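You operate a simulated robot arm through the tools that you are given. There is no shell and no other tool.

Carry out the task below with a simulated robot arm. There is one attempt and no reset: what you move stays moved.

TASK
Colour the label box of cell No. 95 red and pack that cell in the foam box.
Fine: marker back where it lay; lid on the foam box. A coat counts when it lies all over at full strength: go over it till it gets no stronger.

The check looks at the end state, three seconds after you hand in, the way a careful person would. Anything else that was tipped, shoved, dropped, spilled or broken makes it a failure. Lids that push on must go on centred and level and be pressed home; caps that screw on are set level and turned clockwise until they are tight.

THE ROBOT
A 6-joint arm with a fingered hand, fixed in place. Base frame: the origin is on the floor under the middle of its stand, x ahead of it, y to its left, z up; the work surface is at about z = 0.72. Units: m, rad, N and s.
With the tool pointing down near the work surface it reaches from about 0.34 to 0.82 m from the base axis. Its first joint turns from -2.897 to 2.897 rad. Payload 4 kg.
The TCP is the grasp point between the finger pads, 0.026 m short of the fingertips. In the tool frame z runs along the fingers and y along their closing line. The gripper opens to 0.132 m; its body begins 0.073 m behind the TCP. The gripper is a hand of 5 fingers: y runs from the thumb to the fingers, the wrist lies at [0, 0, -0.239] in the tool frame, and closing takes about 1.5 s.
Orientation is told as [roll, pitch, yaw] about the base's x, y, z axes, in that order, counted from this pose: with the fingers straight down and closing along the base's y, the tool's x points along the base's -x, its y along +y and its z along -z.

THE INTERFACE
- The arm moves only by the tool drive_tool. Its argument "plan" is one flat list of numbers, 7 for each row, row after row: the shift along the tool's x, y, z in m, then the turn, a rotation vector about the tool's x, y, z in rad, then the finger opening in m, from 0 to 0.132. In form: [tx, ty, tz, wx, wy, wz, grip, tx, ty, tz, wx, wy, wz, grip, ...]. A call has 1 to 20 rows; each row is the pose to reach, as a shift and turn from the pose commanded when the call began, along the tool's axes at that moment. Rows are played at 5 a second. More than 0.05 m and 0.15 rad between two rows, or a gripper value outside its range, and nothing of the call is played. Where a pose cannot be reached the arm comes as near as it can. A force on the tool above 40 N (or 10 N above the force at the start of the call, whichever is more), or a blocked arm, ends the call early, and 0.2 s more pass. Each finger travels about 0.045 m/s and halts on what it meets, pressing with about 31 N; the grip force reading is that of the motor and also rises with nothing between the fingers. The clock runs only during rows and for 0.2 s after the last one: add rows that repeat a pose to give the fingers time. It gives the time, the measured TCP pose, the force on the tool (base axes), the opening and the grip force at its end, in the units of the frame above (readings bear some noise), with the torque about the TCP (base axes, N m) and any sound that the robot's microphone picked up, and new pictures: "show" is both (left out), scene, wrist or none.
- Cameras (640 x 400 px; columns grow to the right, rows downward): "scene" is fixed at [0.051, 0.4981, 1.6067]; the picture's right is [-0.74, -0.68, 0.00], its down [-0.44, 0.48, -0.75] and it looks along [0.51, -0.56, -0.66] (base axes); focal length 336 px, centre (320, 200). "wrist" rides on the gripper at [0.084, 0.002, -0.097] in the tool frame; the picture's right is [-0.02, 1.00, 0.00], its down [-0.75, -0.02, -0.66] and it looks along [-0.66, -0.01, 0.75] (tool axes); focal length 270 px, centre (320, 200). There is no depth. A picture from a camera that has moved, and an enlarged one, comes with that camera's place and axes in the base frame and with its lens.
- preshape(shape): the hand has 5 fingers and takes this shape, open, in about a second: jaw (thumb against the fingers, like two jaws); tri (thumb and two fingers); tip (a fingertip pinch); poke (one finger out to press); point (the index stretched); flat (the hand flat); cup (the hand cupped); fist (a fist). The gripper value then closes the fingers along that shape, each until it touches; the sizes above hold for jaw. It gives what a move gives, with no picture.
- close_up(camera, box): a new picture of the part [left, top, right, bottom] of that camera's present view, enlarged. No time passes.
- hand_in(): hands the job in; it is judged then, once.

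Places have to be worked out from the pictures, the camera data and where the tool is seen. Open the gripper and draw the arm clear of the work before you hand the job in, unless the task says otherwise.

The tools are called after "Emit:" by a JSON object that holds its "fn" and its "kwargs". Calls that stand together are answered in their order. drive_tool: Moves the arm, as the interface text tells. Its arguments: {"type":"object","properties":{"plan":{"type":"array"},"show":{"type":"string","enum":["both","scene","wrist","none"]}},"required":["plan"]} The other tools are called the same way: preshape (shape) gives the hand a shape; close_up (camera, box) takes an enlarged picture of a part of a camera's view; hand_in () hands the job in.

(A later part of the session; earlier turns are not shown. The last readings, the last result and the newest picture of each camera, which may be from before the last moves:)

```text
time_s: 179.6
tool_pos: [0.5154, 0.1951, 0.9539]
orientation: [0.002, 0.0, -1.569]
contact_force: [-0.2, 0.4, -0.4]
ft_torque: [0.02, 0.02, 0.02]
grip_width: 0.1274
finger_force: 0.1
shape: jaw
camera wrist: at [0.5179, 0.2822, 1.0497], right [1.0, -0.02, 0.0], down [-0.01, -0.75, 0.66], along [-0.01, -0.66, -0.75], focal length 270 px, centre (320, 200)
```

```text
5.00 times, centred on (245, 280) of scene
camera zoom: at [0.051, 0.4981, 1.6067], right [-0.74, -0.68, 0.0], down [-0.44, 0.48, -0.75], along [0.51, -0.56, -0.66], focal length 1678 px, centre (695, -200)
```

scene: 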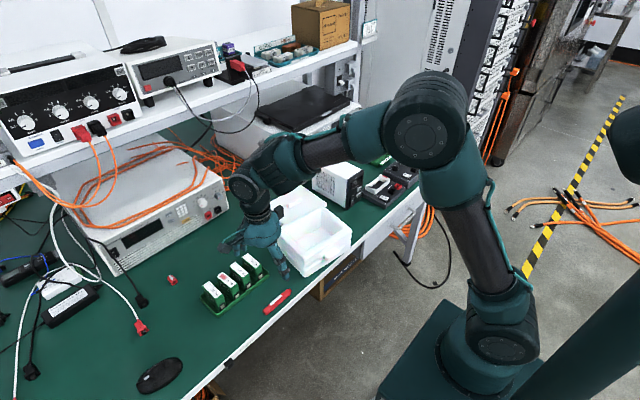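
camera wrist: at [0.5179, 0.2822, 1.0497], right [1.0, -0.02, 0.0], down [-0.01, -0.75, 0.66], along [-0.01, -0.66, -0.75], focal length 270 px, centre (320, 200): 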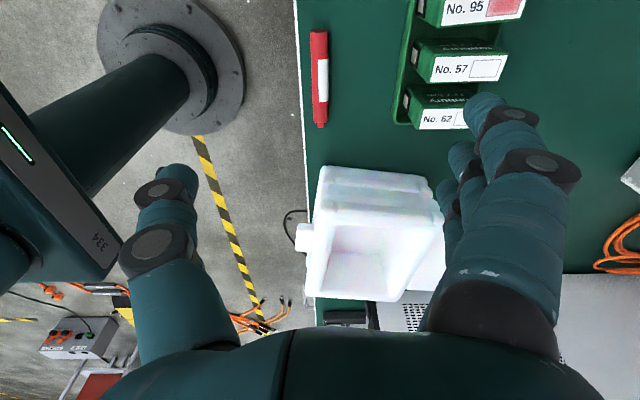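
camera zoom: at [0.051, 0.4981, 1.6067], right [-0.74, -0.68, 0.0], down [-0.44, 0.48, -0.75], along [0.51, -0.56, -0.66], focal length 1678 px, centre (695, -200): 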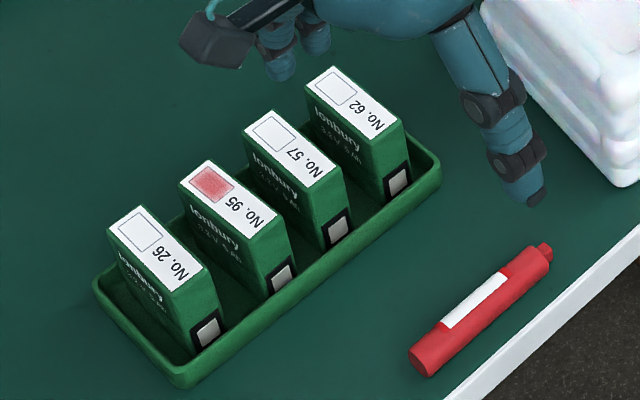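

Marker lies where it was (ends at the same pixels as at the start), and the tray is unmoved. Next I look closely at the foam box from here to measure its opening and depth.

Emit:
{"fn": "close_up", "kwargs": {"camera": "wrist", "box": [285, 150, 455, 320]}}

Emit:
{"fn": "close_up", "kwargs": {"camera": "scene", "box": [250, 170, 370, 290]}}

Emit:
{"fn": "preshape", "kwargs": {"shape": "tri"}}

```text
2.35 times, centred on (370, 235) of wrist
camera zoom: at [0.5179, 0.2822, 1.0497], right [1.0, -0.02, 0.0], down [-0.01, -0.75, 0.66], along [-0.01, -0.66, -0.75], focal length 636 px, centre (202, 118)
```

zoom: 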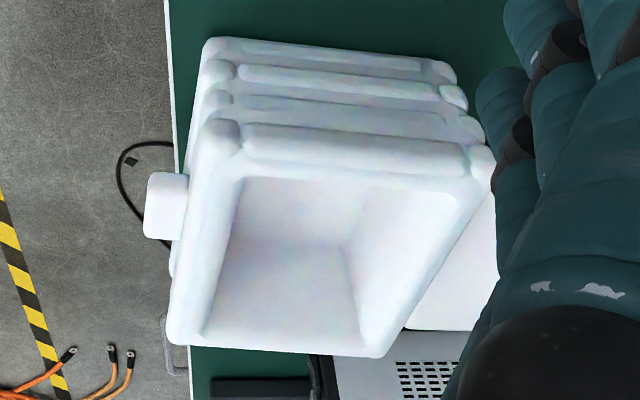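

```text
3.33 times, centred on (310, 230) of scene
camera zoom: at [0.051, 0.4981, 1.6067], right [-0.74, -0.68, 0.0], down [-0.44, 0.48, -0.75], along [0.51, -0.56, -0.66], focal length 1118 px, centre (353, 100)
```

zoom: 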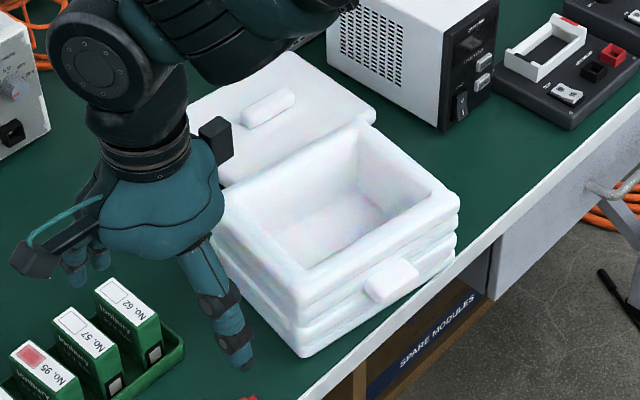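

```text
time_s: 180.5
tool_pos: [0.5154, 0.1966, 0.9537]
orientation: [0.0, 0.002, -1.569]
contact_force: [-0.2, 0.2, 0.5]
ft_torque: [-0.01, 0.01, 0.03]
grip_width: 0.1317
finger_force: 0.0
shape: tri
```

The box rim is at about z 0.808, corners near (0.527,0.054), (0.666,0.033), (0.637,-0.160), (0.492,-0.134), so its yaw is about -0.16 rad. I move above it to look inside and measure the depth before choosing how to lay the cell in.

Emit:
{"fn": "drive_tool", "kwargs": {"plan": [-0.035, 0.009, -0.02, 0, 0, 0, 0.132, -0.075, 0.02, -0.046, 0, 0, 0, 0.132, -0.12, 0.032, -0.046, 0, 0, 0, 0.132, -0.165, 0.044, -0.046, 0, 0, 0, 0.132, -0.21, 0.055, -0.046, 0, 0, 0, 0.132, -0.247, 0.065, -0.046, 0, 0, 0, 0.132, -0.247, 0.065, -0.046, 0, 0, 0, 0.132], "show": "both"}}

Emit:
{"fn": "close_up", "kwargs": {"camera": "wrist", "box": [200, 30, 440, 280]}}

```text
time_s: 182.1
tool_pos: [0.5815, -0.0528, 0.9984]
orientation: [-0.001, 0.0, -1.568]
contact_force: [-1.1, 0.3, 0.9]
ft_torque: [0.0, -0.01, -0.03]
grip_width: 0.1319
finger_force: 0.1
shape: tri
camera wrist: at [0.5835, 0.0331, 1.0951], right [1.0, -0.02, 0.0], down [-0.01, -0.75, 0.66], along [-0.01, -0.66, -0.75], focal length 270 px, centre (320, 200)
```

scene: 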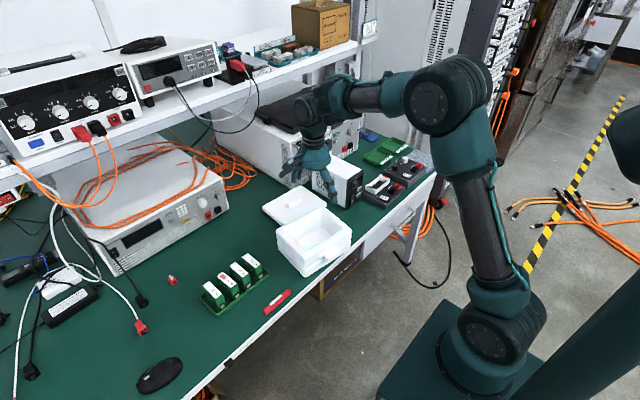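
wrist: 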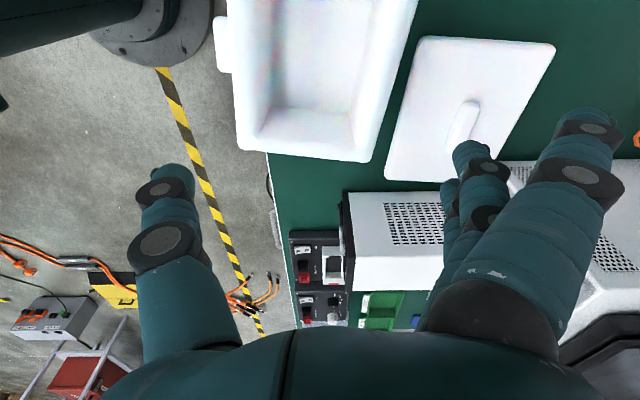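

```text
1.60 times, centred on (320, 155) of wrist
camera zoom: at [0.5835, 0.0331, 1.0951], right [1.0, -0.02, 0.0], down [-0.01, -0.75, 0.66], along [-0.01, -0.66, -0.75], focal length 432 px, centre (320, 272)
```

zoom: 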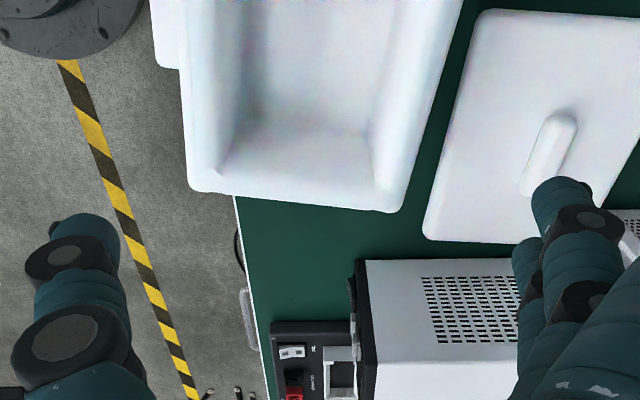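

I zoom on the lid's edge and the box interior from the fixed camera to see whether the lid has a plug and how deep the box is.

Emit:
{"fn": "close_up", "kwargs": {"camera": "scene", "box": [255, 180, 330, 230]}}

Emit:
{"fn": "close_up", "kwargs": {"camera": "scene", "box": [270, 200, 360, 280]}}

Emit:
{"fn": "close_up", "kwargs": {"camera": "wrist", "box": [370, 20, 570, 200]}}

```text
8.00 times, centred on (292, 205) of scene
camera zoom: at [0.051, 0.4981, 1.6067], right [-0.74, -0.68, 0.0], down [-0.44, 0.48, -0.75], along [0.51, -0.56, -0.66], focal length 2684 px, centre (540, 160)
```

zoom: 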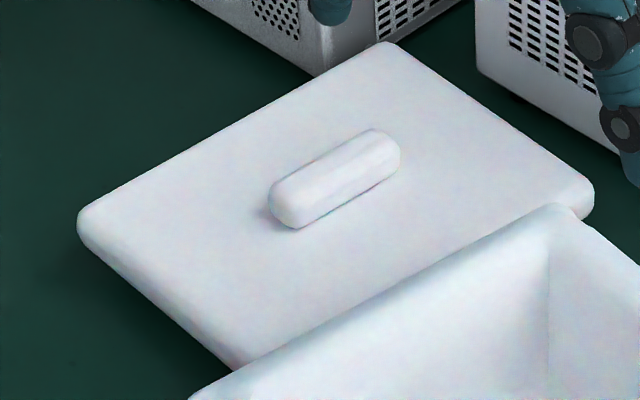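

```text
5.00 times, centred on (315, 240) of scene
camera zoom: at [0.051, 0.4981, 1.6067], right [-0.74, -0.68, 0.0], down [-0.44, 0.48, -0.75], along [0.51, -0.56, -0.66], focal length 1678 px, centre (345, 0)
```

zoom: 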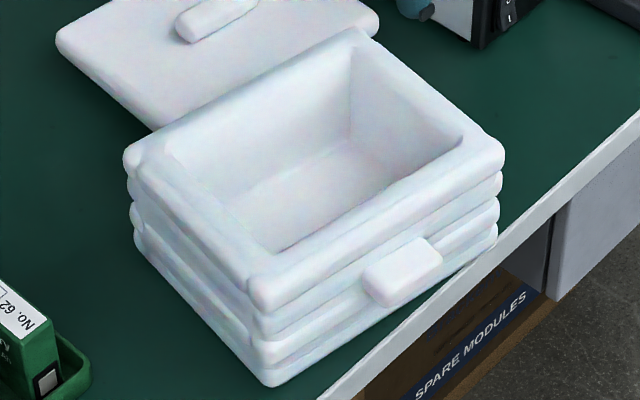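

```text
2.22 times, centred on (470, 110) of wrist
camera zoom: at [0.5835, 0.0331, 1.0951], right [1.0, -0.02, 0.0], down [-0.01, -0.75, 0.66], along [-0.01, -0.66, -0.75], focal length 601 px, centre (-13, 400)
```

zoom: 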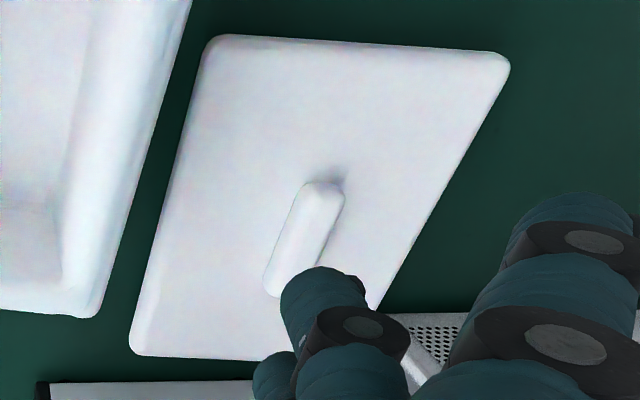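

The lid is a plain-looking slab with a bar handle. The box inside is only about as deep as the cell is tall, so laying the cell on its side would be safer. I preview the "tip" shape, since in tri the stretched outer finger could foul the box wall.

Emit:
{"fn": "preshape", "kwargs": {"shape": "tip"}}

Emit:
{"fn": "drive_tool", "kwargs": {"plan": [0, 0, -0.02, 0, 0, 0, 0.1, 0, 0, -0.02, 0, 0, 0, 0.06, 0, 0, -0.02, 0, 0, 0, 0.06, 0, 0, -0.02, 0, 0, 0, 0.06, 0, 0, -0.02, 0, 0, 0, 0.06, 0, 0, -0.02, 0, 0, 0, 0.06], "show": "both"}}

Emit:
{"fn": "close_up", "kwargs": {"camera": "scene", "box": [250, 80, 390, 230]}}

```text
time_s: 183.0
tool_pos: [0.5812, -0.0529, 0.9986]
orientation: [0.001, -0.001, -1.57]
contact_force: [-0.4, -0.5, 0.5]
ft_torque: [0.0, 0.01, 0.0]
grip_width: 0.1316
finger_force: 0.2
shape: tip
```

```text
time_s: 184.4
tool_pos: [0.5805, -0.0518, 1.0198]
orientation: [-0.001, 0.0, -1.569]
contact_force: [-0.6, 0.8, -0.3]
ft_torque: [0.0, -0.02, 0.05]
grip_width: 0.061
finger_force: 0.1
shape: tip
camera wrist: at [0.583, 0.0339, 1.1149], right [1.0, -0.02, 0.0], down [-0.01, -0.75, 0.66], along [-0.01, -0.66, -0.75], focal length 270 px, centre (320, 200)
```

scene: 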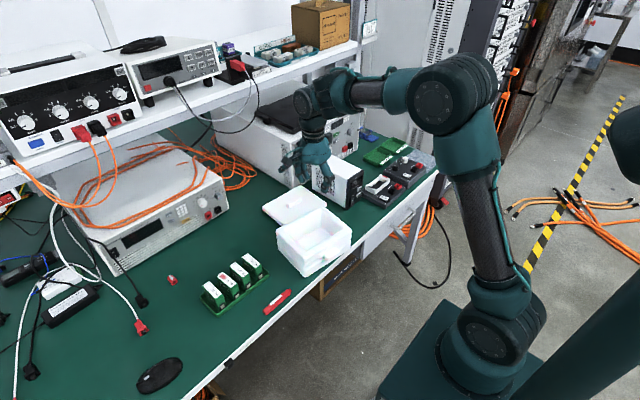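
wrist: 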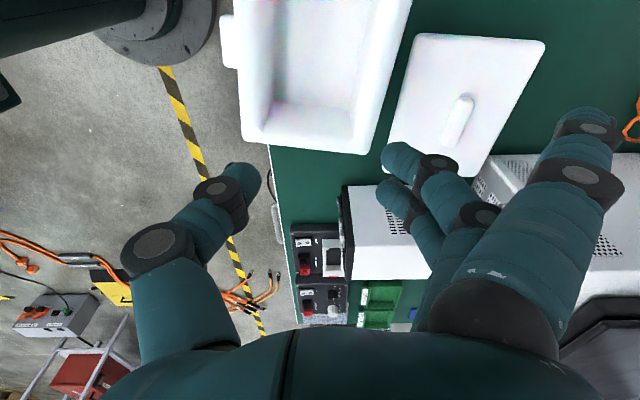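

```text
2.67 times, centred on (320, 155) of scene
camera zoom: at [0.051, 0.4981, 1.6067], right [-0.74, -0.68, 0.0], down [-0.44, 0.48, -0.75], along [0.51, -0.56, -0.66], focal length 895 px, centre (320, 320)
```

zoom: 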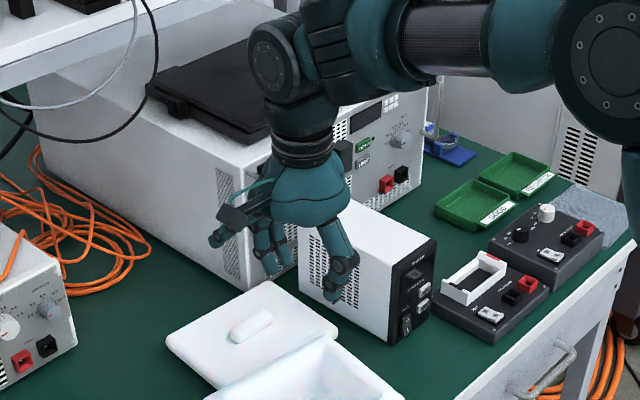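

"Tip" looks like tri, with one stretched finger as well. My plan: grip the cell high by its two ends in tri (TCP about 7 mm above its top), so the fingers need hardly enter the box, and later release it tilted so it settles on its side. I set tri again and move above cell 95.

Emit:
{"fn": "preshape", "kwargs": {"shape": "tri"}}

Emit:
{"fn": "drive_tool", "kwargs": {"plan": [0.04, 0.008, 0.01, 0, 0, 0, 0.132, 0.08, 0.016, 0.02, 0, 0, 0, 0.132, 0.12, 0.025, 0.03, 0, 0, 0, 0.132, 0.16, 0.033, 0.04, 0, 0, 0, 0.132, 0.2, 0.041, 0.05, 0, 0, -0.02, 0.132, 0.24, 0.049, 0.06, 0, 0, -0.04, 0.132, 0.28, 0.057, 0.07, 0, 0, -0.06, 0.132, 0.309, 0.063, 0.07, 0, 0, -0.06, 0.132, 0.309, 0.063, 0.07, 0, 0, -0.06, 0.132], "show": "both"}}

Emit:
{"fn": "close_up", "kwargs": {"camera": "wrist", "box": [230, 20, 430, 200]}}

```text
time_s: 185.3
tool_pos: [0.5806, -0.0514, 1.0179]
orientation: [0.0, 0.0, -1.57]
contact_force: [-0.2, 0.0, 0.4]
ft_torque: [0.03, 0.0, -0.01]
grip_width: 0.1317
finger_force: 0.0
shape: tri
```

```text
time_s: 187.3
tool_pos: [0.6441, 0.2583, 0.9491]
orientation: [0.0, 0.0, -1.512]
contact_force: [-0.2, -0.1, 0.0]
ft_torque: [0.01, 0.0, 0.04]
grip_width: 0.1316
finger_force: 0.1
shape: tri
camera wrist: at [0.6414, 0.3438, 1.0456], right [1.0, 0.04, 0.0], down [0.03, -0.75, 0.66], along [0.03, -0.66, -0.75], focal length 270 px, centre (320, 200)
```

scene: 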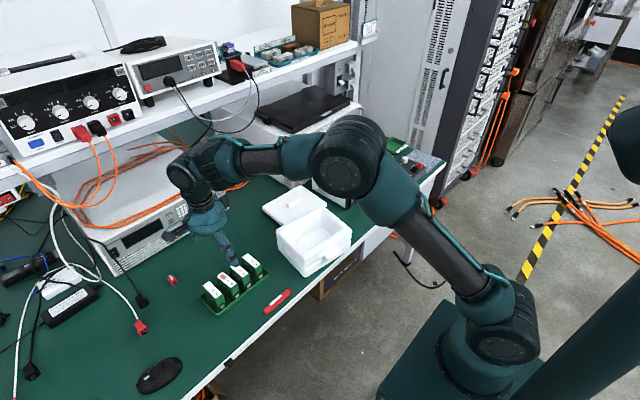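
wrist: 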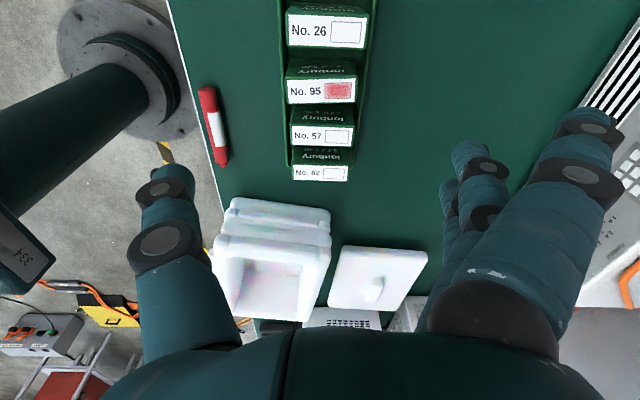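

```text
2.22 times, centred on (330, 110) of wrist
camera zoom: at [0.6414, 0.3438, 1.0456], right [1.0, 0.04, 0.0], down [0.03, -0.75, 0.66], along [0.03, -0.66, -0.75], focal length 601 px, centre (298, 400)
```

zoom: 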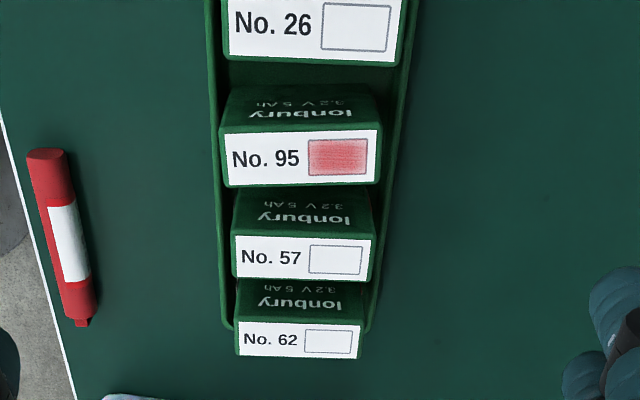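

Cell 95's label centre comes out at about (0.645, 0.254), under the TCP. I descend with open fingers to TCP z ≈ 0.80.

Emit:
{"fn": "drive_tool", "kwargs": {"plan": [0, 0, 0.04, 0, 0, 0, 0.132, 0, 0, 0.08, 0, 0, 0, 0.132, 0, 0, 0.11, 0, 0, 0, 0.132, 0, 0, 0.13, 0, 0, 0, 0.132, 0, 0, 0.13, 0, 0, 0, 0.132], "show": "both"}}

Emit:
{"fn": "close_up", "kwargs": {"camera": "scene", "box": [180, 220, 290, 310]}}

```text
time_s: 188.5
tool_pos: [0.6427, 0.2574, 0.8181]
orientation: [0.001, 0.0, -1.508]
contact_force: [0.3, 0.0, -0.2]
ft_torque: [0.02, -0.01, 0.01]
grip_width: 0.1319
finger_force: 0.1
shape: tri
camera wrist: at [0.6408, 0.3437, 0.9154], right [1.0, 0.04, 0.0], down [0.03, -0.75, 0.66], along [0.03, -0.66, -0.75], focal length 270 px, centre (320, 200)
```

scene: 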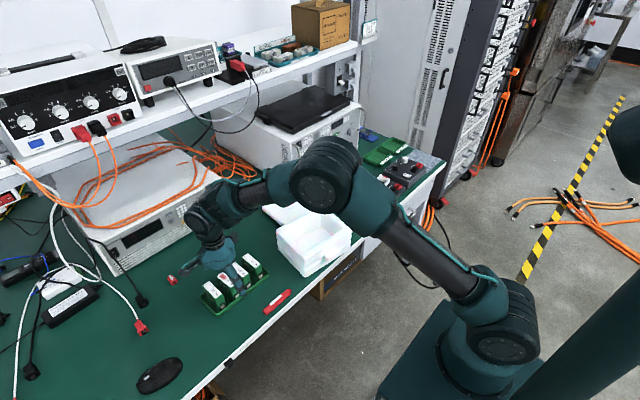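
wrist: 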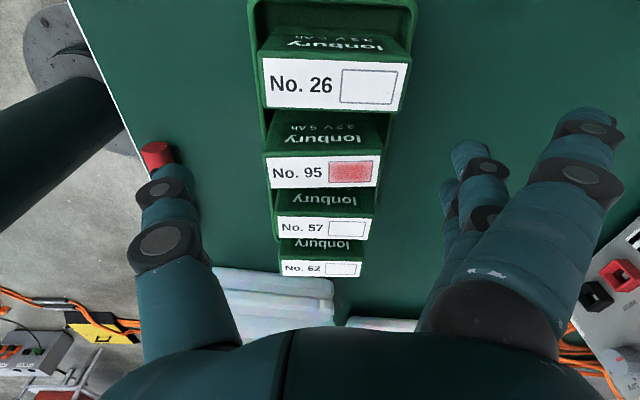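

```text
4.44 times, centred on (235, 265) of scene
camera zoom: at [0.051, 0.4981, 1.6067], right [-0.74, -0.68, 0.0], down [-0.44, 0.48, -0.75], along [0.51, -0.56, -0.66], focal length 1491 px, centre (698, -89)
```

zoom: 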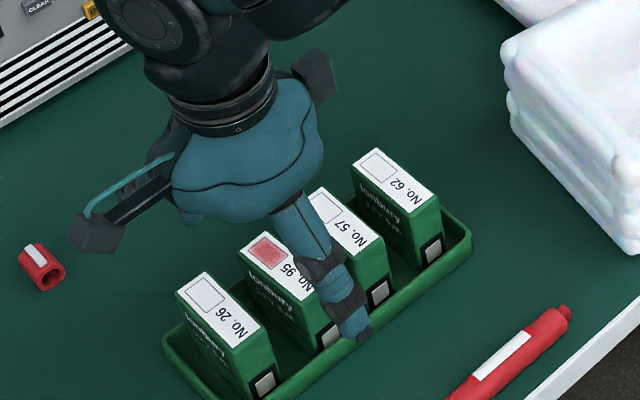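

Alignment is right: the cell's centre lies about 3 mm to the tool -x side, midway between the two fingers. I go down the last 18 mm and close.

Emit:
{"fn": "drive_tool", "kwargs": {"plan": [0, 0, 0.01, 0, 0, 0, 0.132, 0, 0, 0.018, 0, 0, 0, 0.132, 0, 0, 0.018, 0, 0, 0, 0.1, 0, 0, 0.018, 0, 0, 0, 0.08, 0, 0, 0.018, 0, 0, 0, 0.07, 0, 0, 0.018, 0, 0, 0, 0.06, 0, 0, 0.018, 0, 0, 0, 0.05, 0, 0, 0.018, 0, 0, 0, 0.05, 0, 0, 0.018, 0, 0, 0, 0.05, 0, 0, 0.018, 0, 0, 0, 0.05], "show": "both"}}

Emit:
{"fn": "close_up", "kwargs": {"camera": "scene", "box": [180, 220, 290, 310]}}

```text
time_s: 190.7
tool_pos: [0.6426, 0.2563, 0.8007]
orientation: [0.0, -0.001, -1.508]
contact_force: [-1.1, 0.2, -0.3]
ft_torque: [-0.03, 0.0, 0.05]
grip_width: 0.0571
finger_force: 31.6
shape: tri
camera wrist: at [0.641, 0.3436, 0.8971], right [1.0, 0.04, 0.0], down [0.03, -0.75, 0.66], along [0.03, -0.66, -0.75], focal length 270 px, centre (320, 200)
```

scene: 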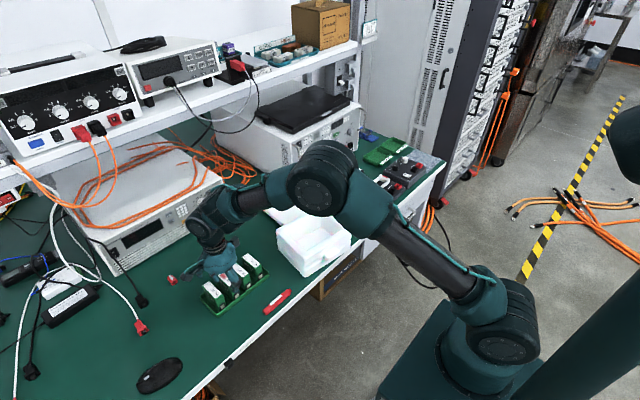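
wrist: 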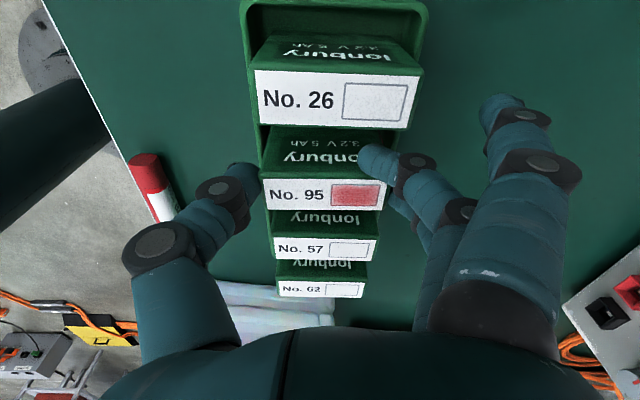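

```text
4.44 times, centred on (235, 265) of scene
camera zoom: at [0.051, 0.4981, 1.6067], right [-0.74, -0.68, 0.0], down [-0.44, 0.48, -0.75], along [0.51, -0.56, -0.66], focal length 1491 px, centre (698, -89)
```

zoom: 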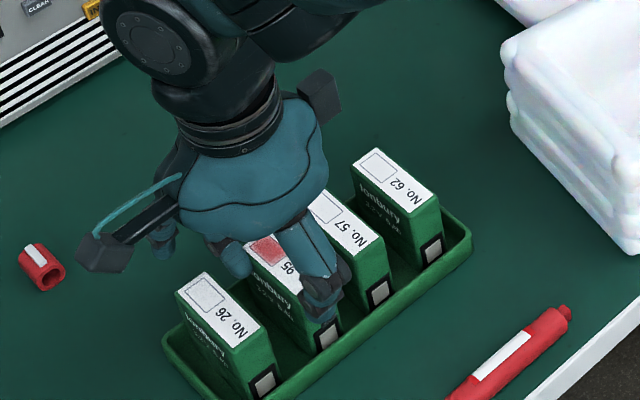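

The cell is gripped (31.6 N at its ends). I lift it straight up out of the tray.

Emit:
{"fn": "drive_tool", "kwargs": {"plan": [0, 0, -0.01, 0, 0, 0, 0.05, 0, 0, -0.025, 0, 0, 0, 0.05, 0, 0, -0.05, 0, 0, 0, 0.05, 0, 0, -0.08, 0, 0, 0, 0.05, 0, 0, -0.12, 0, 0, 0, 0.05, 0, 0, -0.16, 0, 0, 0, 0.05, 0, 0, -0.16, 0, 0, 0, 0.05], "show": "both"}}

Emit:
{"fn": "close_up", "kwargs": {"camera": "scene", "box": [170, 170, 290, 310]}}

```text
time_s: 192.3
tool_pos: [0.6433, 0.2569, 0.9607]
orientation: [-0.001, 0.001, -1.51]
contact_force: [-0.1, -0.4, -2.4]
ft_torque: [0.02, 0.02, 0.01]
grip_width: 0.0569
finger_force: 31.1
shape: tri
camera wrist: at [0.6409, 0.3432, 1.0567], right [1.0, 0.04, 0.0], down [0.03, -0.75, 0.66], along [0.03, -0.66, -0.75], focal length 270 px, centre (320, 200)
```

scene: 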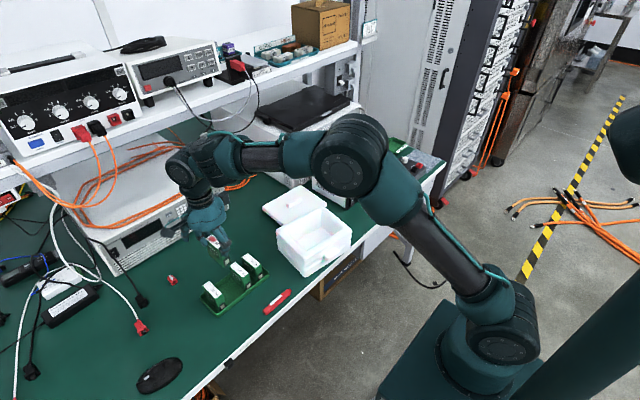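
wrist: 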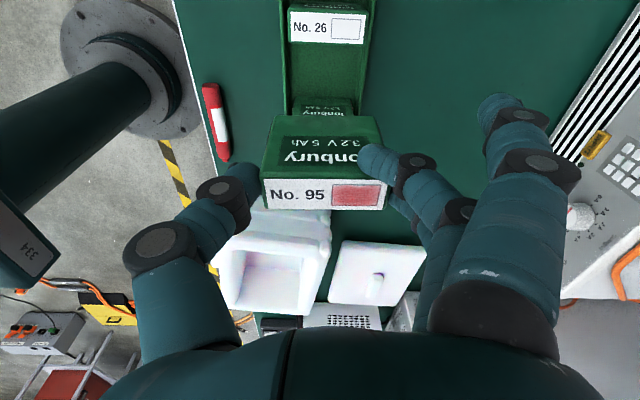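

```text
2.86 times, centred on (230, 240) of scene
camera zoom: at [0.051, 0.4981, 1.6067], right [-0.74, -0.68, 0.0], down [-0.44, 0.48, -0.75], along [0.51, -0.56, -0.66], focal length 959 px, centre (577, 86)
```

zoom: 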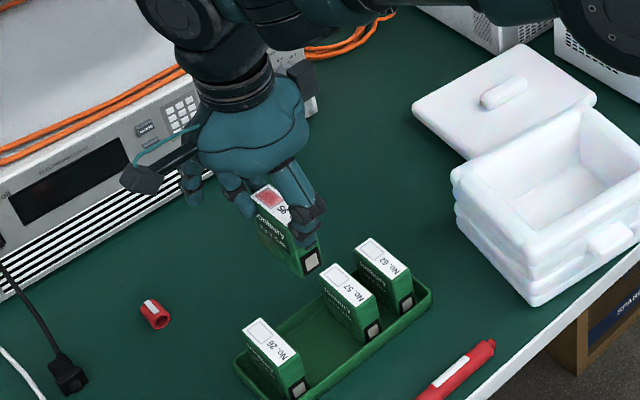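

The cell is out (weight about 2 N), neighbours untouched. I carry it at this height over to the box, turning 1.8 rad about the tool axis so its length lies along the box's long side.

Emit:
{"fn": "drive_tool", "kwargs": {"plan": [-0.0239, -0.0065, 0, 0, 0, 0.1385, 0.05, -0.0478, -0.0129, 0, 0, 0, 0.2769, 0.05, -0.0717, -0.0194, 0, 0, 0, 0.4154, 0.05, -0.0955, -0.0258, 0, 0, 0, 0.5538, 0.05, -0.1194, -0.0323, 0, 0, 0, 0.6923, 0.05, -0.1433, -0.0388, 0, 0, 0, 0.8308, 0.05, -0.1672, -0.0452, 0, 0, 0, 0.9692, 0.05, -0.1911, -0.0517, 0, 0, 0, 1.1077, 0.05, -0.215, -0.0582, 0, 0, 0, 1.2462, 0.05, -0.2388, -0.0646, 0, 0, 0, 1.3846, 0.05, -0.2627, -0.0711, 0, 0, 0, 1.5231, 0.05, -0.2866, -0.0775, 0, 0, 0, 1.6615, 0.05, -0.3105, -0.084, 0, 0, 0, 1.8, 0.05, -0.3105, -0.084, 0, 0, 0, 1.8, 0.05], "show": "both"}}

Emit:
{"fn": "close_up", "kwargs": {"camera": "scene", "box": [240, 130, 370, 290]}}

```text
time_s: 195.3
tool_pos: [0.5777, -0.0586, 0.962]
orientation: [0.001, 0.001, 2.972]
contact_force: [-1.0, -0.4, -2.3]
ft_torque: [0.01, -0.05, 0.02]
grip_width: 0.0566
finger_force: 30.8
shape: tri
camera wrist: at [0.6622, -0.0733, 1.0577], right [-0.19, -0.98, 0.0], down [-0.74, 0.14, 0.66], along [-0.65, 0.12, -0.75], focal length 270 px, centre (320, 200)
```

scene: 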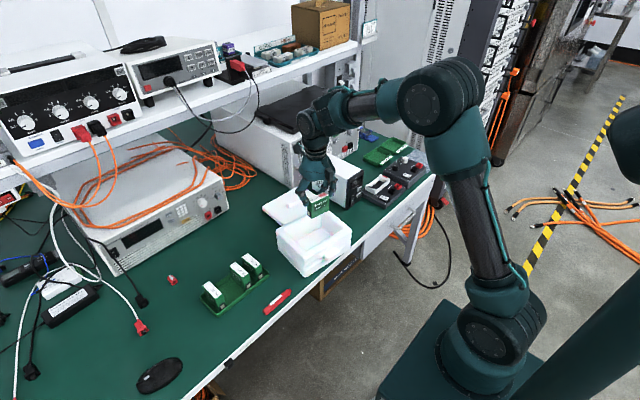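
wrist: 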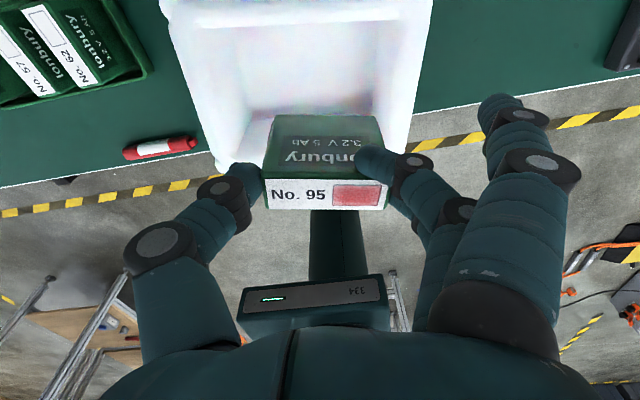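

```text
2.50 times, centred on (305, 210) of scene
camera zoom: at [0.051, 0.4981, 1.6067], right [-0.74, -0.68, 0.0], down [-0.44, 0.48, -0.75], along [0.51, -0.56, -0.66], focal length 839 px, centre (358, 175)
```

zoom: 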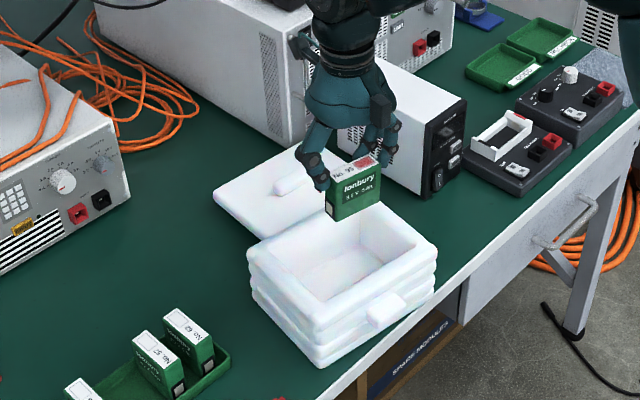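

The cell hangs over the box. I zoom in to measure the box's edges relative to the TCP.

Emit:
{"fn": "close_up", "kwargs": {"camera": "wrist", "box": [140, 0, 460, 200]}}

```text
2.00 times, centred on (300, 100) of wrist
camera zoom: at [0.6622, -0.0733, 1.0577], right [-0.19, -0.98, 0.0], down [-0.74, 0.14, 0.66], along [-0.65, 0.12, -0.75], focal length 541 px, centre (360, 400)
```

zoom: 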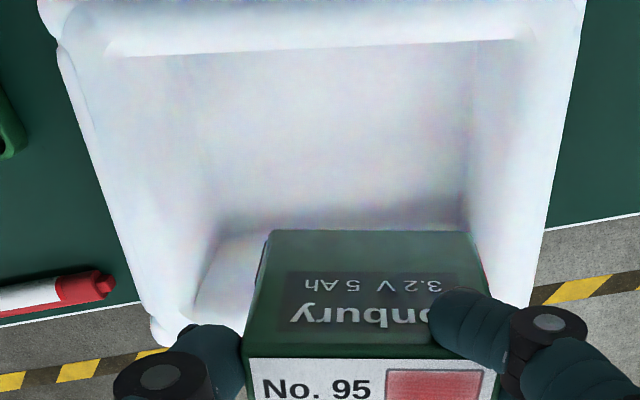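

The box's long-side centre is about 12.5 mm toward +y of the TCP and its short side is centred within 1 mm; inside it is about 0.098 × 0.16 m. Since the outer finger would hit the rim, I shift, tilt the cell 0.5 rad (so it will tip onto its side) and roll the finger side up 0.3 rad, all well above the rim.

Emit:
{"fn": "drive_tool", "kwargs": {"plan": [-0.002, -0.005, 0.01, 0, 0, 0, 0.05, -0.004, -0.0095, 0.02, 0, 0, 0, 0.05, -0.004, -0.0095, 0.02, -0.0587, 0.0992, -0.015, 0.05, -0.004, -0.0095, 0.02, -0.1175, 0.1985, -0.03, 0.05, -0.004, -0.0095, 0.02, -0.1762, 0.2977, -0.045, 0.05, -0.004, -0.0095, 0.02, -0.235, 0.397, -0.06, 0.05, -0.004, -0.0095, 0.02, -0.2937, 0.4962, -0.075, 0.05, -0.004, -0.0095, 0.02, -0.2937, 0.4962, -0.075, 0.05], "show": "both"}}

Emit:
{"fn": "close_up", "kwargs": {"camera": "scene", "box": [240, 130, 370, 290]}}

```text
time_s: 197.1
tool_pos: [0.5762, -0.0472, 0.9421]
orientation: [0.342, 0.475, 3.134]
contact_force: [-0.7, 0.0, -3.0]
ft_torque: [0.01, 0.03, -0.02]
grip_width: 0.0558
finger_force: 31.6
shape: tri
camera wrist: at [0.6101, -0.016, 1.0613], right [-0.18, -0.94, 0.29], down [-0.95, 0.24, 0.2], along [-0.26, -0.24, -0.94], focal length 270 px, centre (320, 200)
```

scene: 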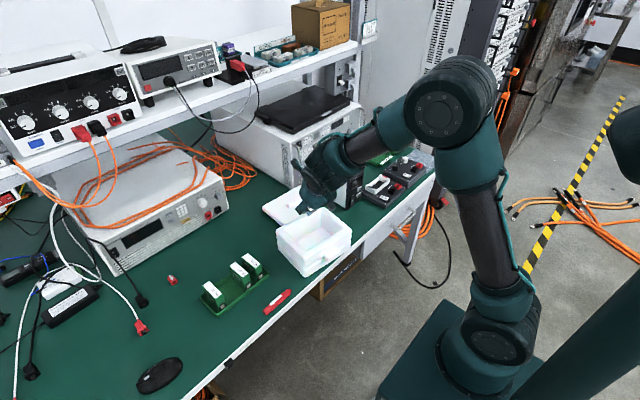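
wrist: 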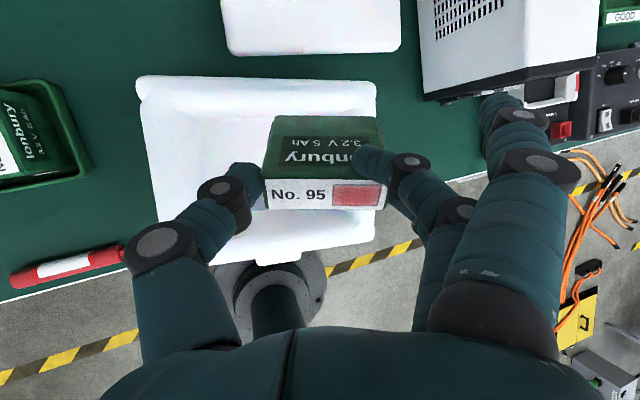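

```text
2.50 times, centred on (305, 210) of scene
camera zoom: at [0.051, 0.4981, 1.6067], right [-0.74, -0.68, 0.0], down [-0.44, 0.48, -0.75], along [0.51, -0.56, -0.66], focal length 839 px, centre (358, 175)
```

zoom: 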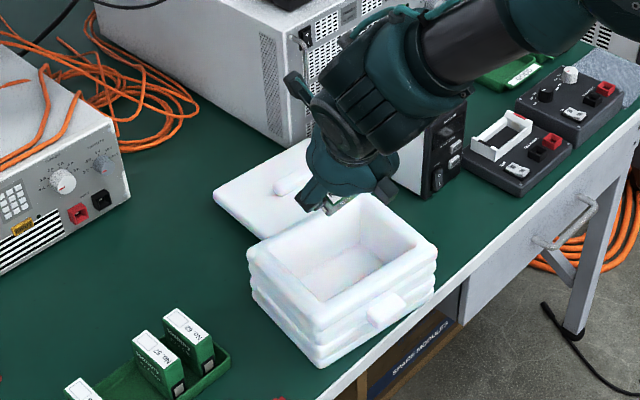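

From this nearly overhead view the box centre is at (0.580, -0.047), and the TCP is right over it as planned. I lower 0.11 m, to about 2 cm above the release height, and look.

Emit:
{"fn": "drive_tool", "kwargs": {"plan": [-0.0137, -0.0089, 0.0252, 0, 0, 0, 0.05, -0.0275, -0.0177, 0.0503, 0, 0, 0, 0.05, -0.0412, -0.0266, 0.0755, 0, 0, 0, 0.05, -0.0504, -0.0325, 0.0922, 0, 0, 0, 0.05, -0.0504, -0.0325, 0.0922, 0, 0, 0, 0.05], "show": "both"}}

Emit:
{"fn": "close_up", "kwargs": {"camera": "scene", "box": [260, 160, 360, 285]}}

```text
time_s: 198.3
tool_pos: [0.5756, -0.0471, 0.831]
orientation: [0.338, 0.476, 3.134]
contact_force: [0.2, 0.3, -1.5]
ft_torque: [-0.04, 0.07, 0.02]
grip_width: 0.0557
finger_force: 31.1
shape: tri
camera wrist: at [0.6097, -0.0151, 0.9506], right [-0.18, -0.94, 0.29], down [-0.95, 0.24, 0.2], along [-0.26, -0.24, -0.94], focal length 270 px, centre (320, 200)
```

scene: 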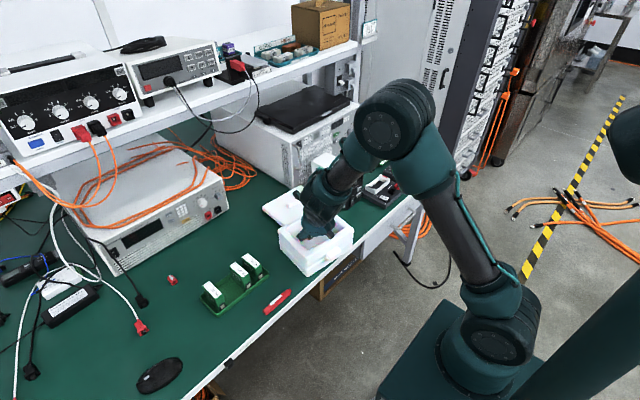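
wrist: 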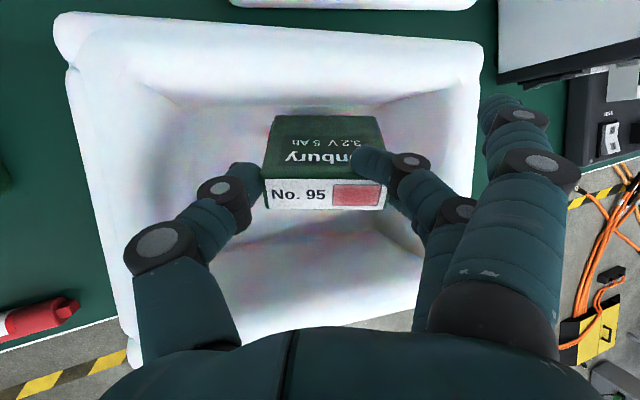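

```text
3.20 times, centred on (310, 222) of scene
camera zoom: at [0.051, 0.4981, 1.6067], right [-0.74, -0.68, 0.0], down [-0.44, 0.48, -0.75], along [0.51, -0.56, -0.66], focal length 1074 px, centre (352, 128)
```

zoom: 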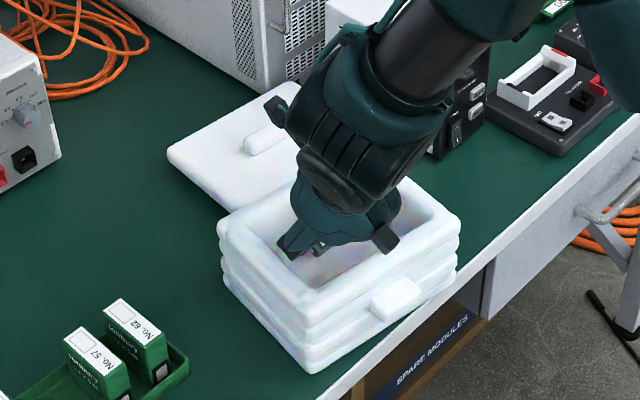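

No contact yet; the outer finger lies just outside the box's end and the thumb is over the inside. I lower another 15 mm and read the force.

Emit:
{"fn": "drive_tool", "kwargs": {"plan": [-0.0046, -0.003, 0.0084, 0, 0, 0, 0.05, -0.0069, -0.0044, 0.0126, 0, 0, 0, 0.05, -0.0069, -0.0044, 0.0126, 0, 0, 0, 0.05], "show": "wrist"}}

Emit:
{"fn": "close_up", "kwargs": {"camera": "scene", "box": [270, 190, 360, 275]}}

```text
time_s: 199.0
tool_pos: [0.5777, -0.0487, 0.821]
orientation: [0.342, 0.487, 3.132]
contact_force: [-2.9, -2.4, 10.7]
ft_torque: [0.48, 0.0, 0.11]
grip_width: 0.056
finger_force: 31.0
shape: tri
stopped in row 3: the force on the tool passed its limit at 42 N (the readings are from after the stop); the commanded pose is now the measured one
camera wrist: at [0.6111, -0.0168, 0.9408], right [-0.18, -0.94, 0.29], down [-0.95, 0.24, 0.19], along [-0.25, -0.24, -0.94], focal length 270 px, centre (320, 200)
```

wrist: 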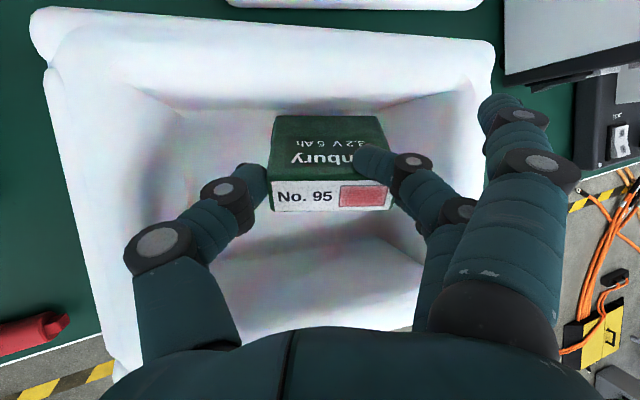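

```text
4.71 times, centred on (315, 232) of scene
camera zoom: at [0.051, 0.4981, 1.6067], right [-0.74, -0.68, 0.0], down [-0.44, 0.48, -0.75], along [0.51, -0.56, -0.66], focal length 1579 px, centre (344, 47)
```

zoom: 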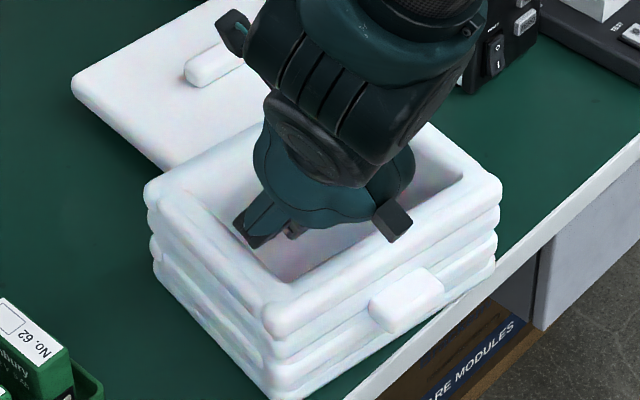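

Something touched (42 N peak); the torque points to the thumb side, so the thumb is sitting on the inner edge of the +y wall. I back up 12 mm and shift 12 mm toward the -y end.

Emit:
{"fn": "drive_tool", "kwargs": {"plan": [0.0055, 0.0035, -0.0101, 0, 0, 0, 0.05, 0.0038, 0.015, -0.007, 0, 0, 0, 0.05, 0.0038, 0.015, -0.007, 0, 0, 0, 0.05], "show": "both"}}

Emit:
{"fn": "close_up", "kwargs": {"camera": "scene", "box": [270, 190, 360, 275]}}

```text
time_s: 199.8
tool_pos: [0.5745, -0.0599, 0.8306]
orientation: [0.341, 0.481, 3.133]
contact_force: [-1.1, 1.0, -2.9]
ft_torque: [-0.01, 0.04, 0.01]
grip_width: 0.0558
finger_force: 31.1
shape: tri
camera wrist: at [0.6086, -0.0283, 0.9517], right [-0.18, -0.94, 0.29], down [-0.95, 0.24, 0.19], along [-0.25, -0.24, -0.94], focal length 270 px, centre (320, 200)
```

scene: 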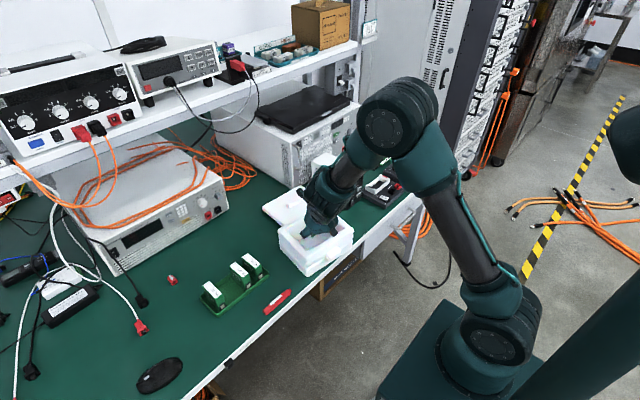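
wrist: 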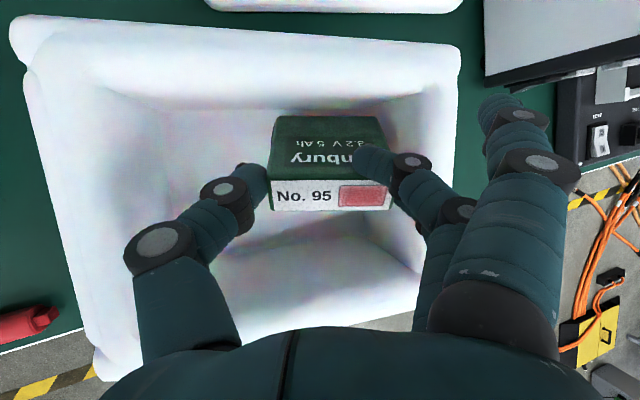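

```text
4.71 times, centred on (315, 232) of scene
camera zoom: at [0.051, 0.4981, 1.6067], right [-0.74, -0.68, 0.0], down [-0.44, 0.48, -0.75], along [0.51, -0.56, -0.66], focal length 1579 px, centre (344, 47)
```

zoom: 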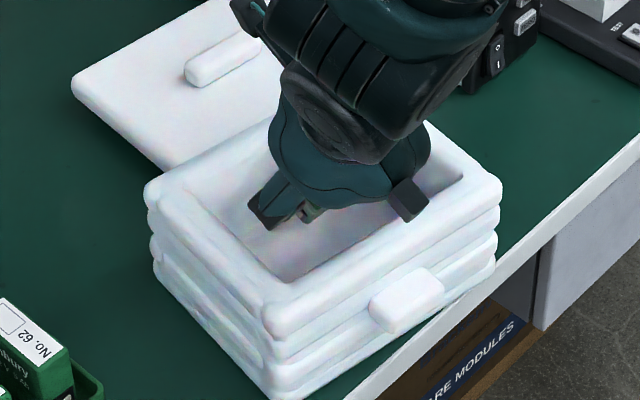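

The box has not shifted and the thumb is now well inside. I descend again in small steps.

Emit:
{"fn": "drive_tool", "kwargs": {"plan": [-0.0023, -0.0015, 0.0042, 0, 0, 0, 0.05, -0.0046, -0.003, 0.0084, 0, 0, 0, 0.05, -0.0055, -0.0035, 0.0101, 0, 0, 0, 0.05, -0.0055, -0.0035, 0.0101, 0, 0, 0, 0.05], "show": "wrist"}}

```text
time_s: 200.8
tool_pos: [0.5763, -0.0605, 0.821]
orientation: [0.342, 0.487, 3.133]
contact_force: [-3.6, 0.4, 13.3]
ft_torque: [0.01, 0.01, -0.02]
grip_width: 0.0558
finger_force: 31.5
shape: tri
camera wrist: at [0.6088, -0.0284, 0.9405], right [-0.18, -0.94, 0.29], down [-0.95, 0.24, 0.19], along [-0.25, -0.24, -0.94], focal length 270 px, centre (320, 200)
```

wrist: 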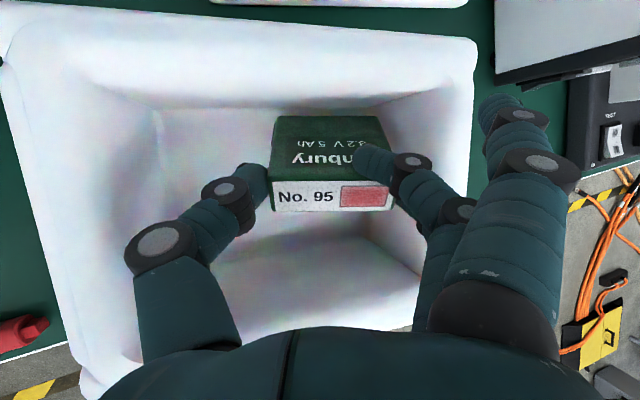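

The cell's low corner now rests on the box floor (contact right under it, floor at z ≈ 0.744, so the cell standing upright would stick out above the rim). I ease up 1.5 mm and open the fingers to let it settle onto its side.

Emit:
{"fn": "drive_tool", "kwargs": {"plan": [0.0007, 0.0004, -0.0013, 0, 0, 0, 0.05, 0.0007, 0.0004, -0.0013, 0, 0, 0, 0.06, 0.0007, 0.0004, -0.0013, 0, 0, 0, 0.07, 0.0007, 0.0004, -0.0013, 0, 0, 0, 0.08, 0.0007, 0.0004, -0.0013, 0, 0, 0, 0.08, 0.0007, 0.0004, -0.0013, 0, 0, 0, 0.08], "show": "both"}}

Emit:
{"fn": "close_up", "kwargs": {"camera": "scene", "box": [270, 190, 360, 275]}}

```text
time_s: 202.2
tool_pos: [0.5758, -0.0601, 0.8218]
orientation: [0.343, 0.485, 3.133]
contact_force: [0.6, 0.1, 0.2]
ft_torque: [0.0, 0.0, 0.02]
grip_width: 0.0797
finger_force: 0.2
shape: tri
camera wrist: at [0.6091, -0.0284, 0.9413], right [-0.18, -0.94, 0.29], down [-0.95, 0.24, 0.19], along [-0.25, -0.24, -0.94], focal length 270 px, centre (320, 200)
```

scene: 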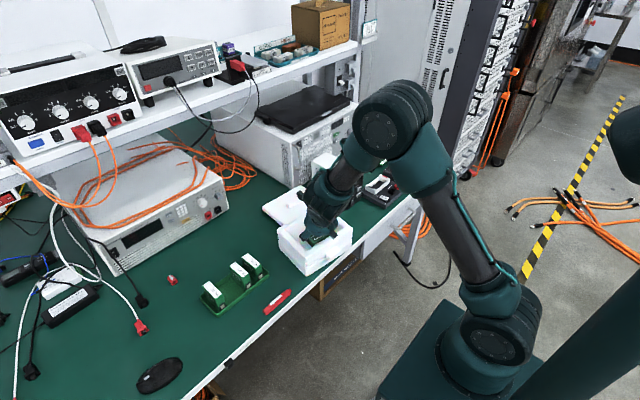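
wrist: 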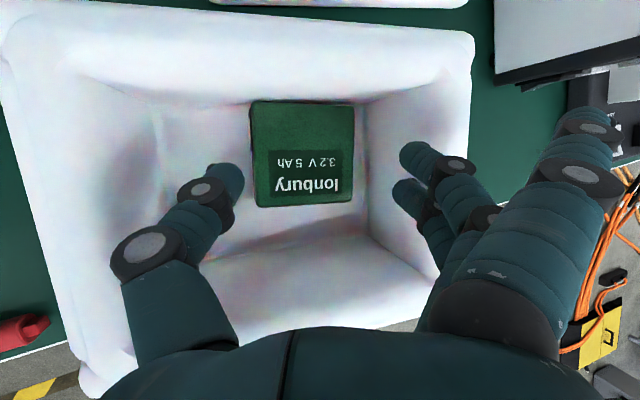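

```text
4.71 times, centred on (315, 232) of scene
camera zoom: at [0.051, 0.4981, 1.6067], right [-0.74, -0.68, 0.0], down [-0.44, 0.48, -0.75], along [0.51, -0.56, -0.66], focal length 1579 px, centre (344, 47)
```

zoom: 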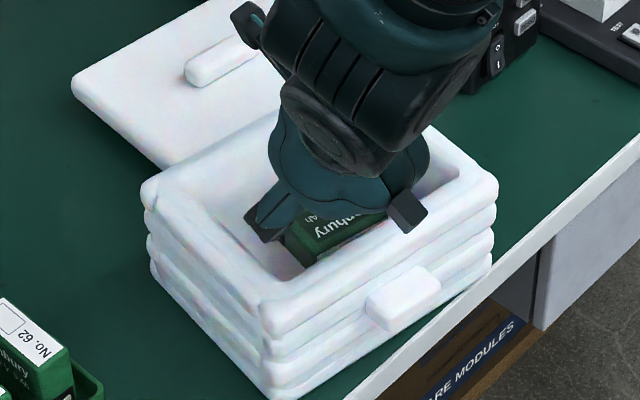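

The cell lies flat on its side in the box. I rise straight up and level the hand again.

Emit:
{"fn": "drive_tool", "kwargs": {"plan": [0.0137, 0.0089, -0.0252, 0, 0, 0, 0.08, 0.0321, 0.0207, -0.0587, 0, 0, 0, 0.08, 0.0504, 0.0325, -0.0922, 0, 0, 0, 0.08, 0.0687, 0.0443, -0.1258, 0, 0, 0, 0.1, 0.0687, 0.0443, -0.1258, 0.0587, -0.0992, 0.015, 0.132, 0.0687, 0.0443, -0.1258, 0.1175, -0.1985, 0.03, 0.132, 0.0687, 0.0443, -0.1258, 0.1762, -0.2977, 0.045, 0.132, 0.0687, 0.0443, -0.1258, 0.235, -0.397, 0.06, 0.132, 0.0687, 0.0443, -0.1258, 0.2937, -0.4962, 0.075, 0.132, 0.0687, 0.0443, -0.1258, 0.2937, -0.4962, 0.075, 0.132], "show": "both"}}

Emit:
{"fn": "close_up", "kwargs": {"camera": "scene", "box": [250, 170, 370, 290]}}

```text
time_s: 204.4
tool_pos: [0.5741, -0.0614, 0.971]
orientation: [-0.001, 0.008, 2.972]
contact_force: [-0.4, 0.5, 0.3]
ft_torque: [0.02, -0.01, -0.01]
grip_width: 0.1319
finger_force: 0.1
shape: tri
camera wrist: at [0.6576, -0.0742, 1.0682], right [-0.19, -0.98, 0.0], down [-0.74, 0.14, 0.65], along [-0.64, 0.12, -0.76], focal length 270 px, centre (320, 200)
```

scene: 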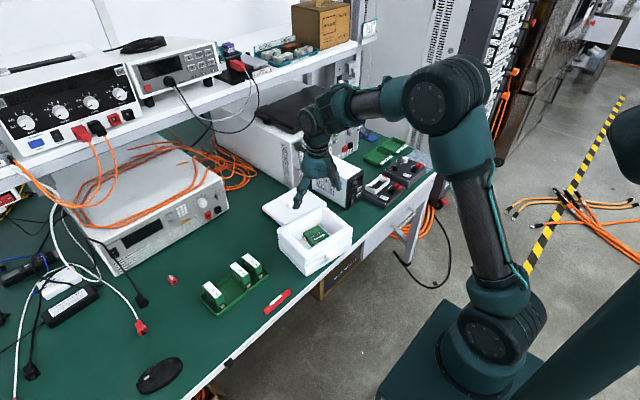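
wrist: 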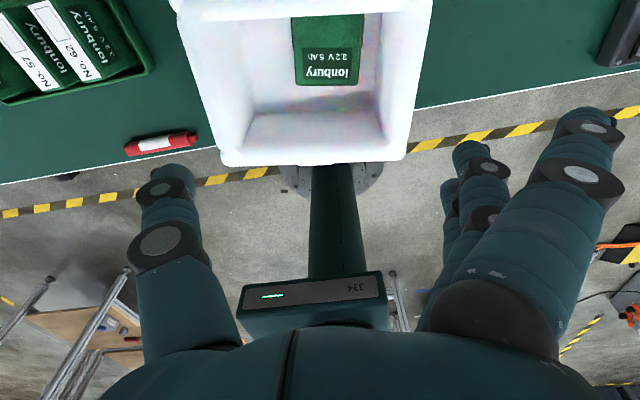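

```text
3.33 times, centred on (310, 230) of scene
camera zoom: at [0.051, 0.4981, 1.6067], right [-0.74, -0.68, 0.0], down [-0.44, 0.48, -0.75], along [0.51, -0.56, -0.66], focal length 1118 px, centre (353, 100)
```

zoom: 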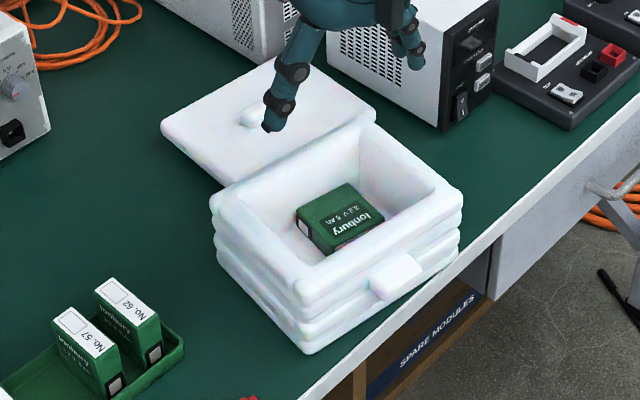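

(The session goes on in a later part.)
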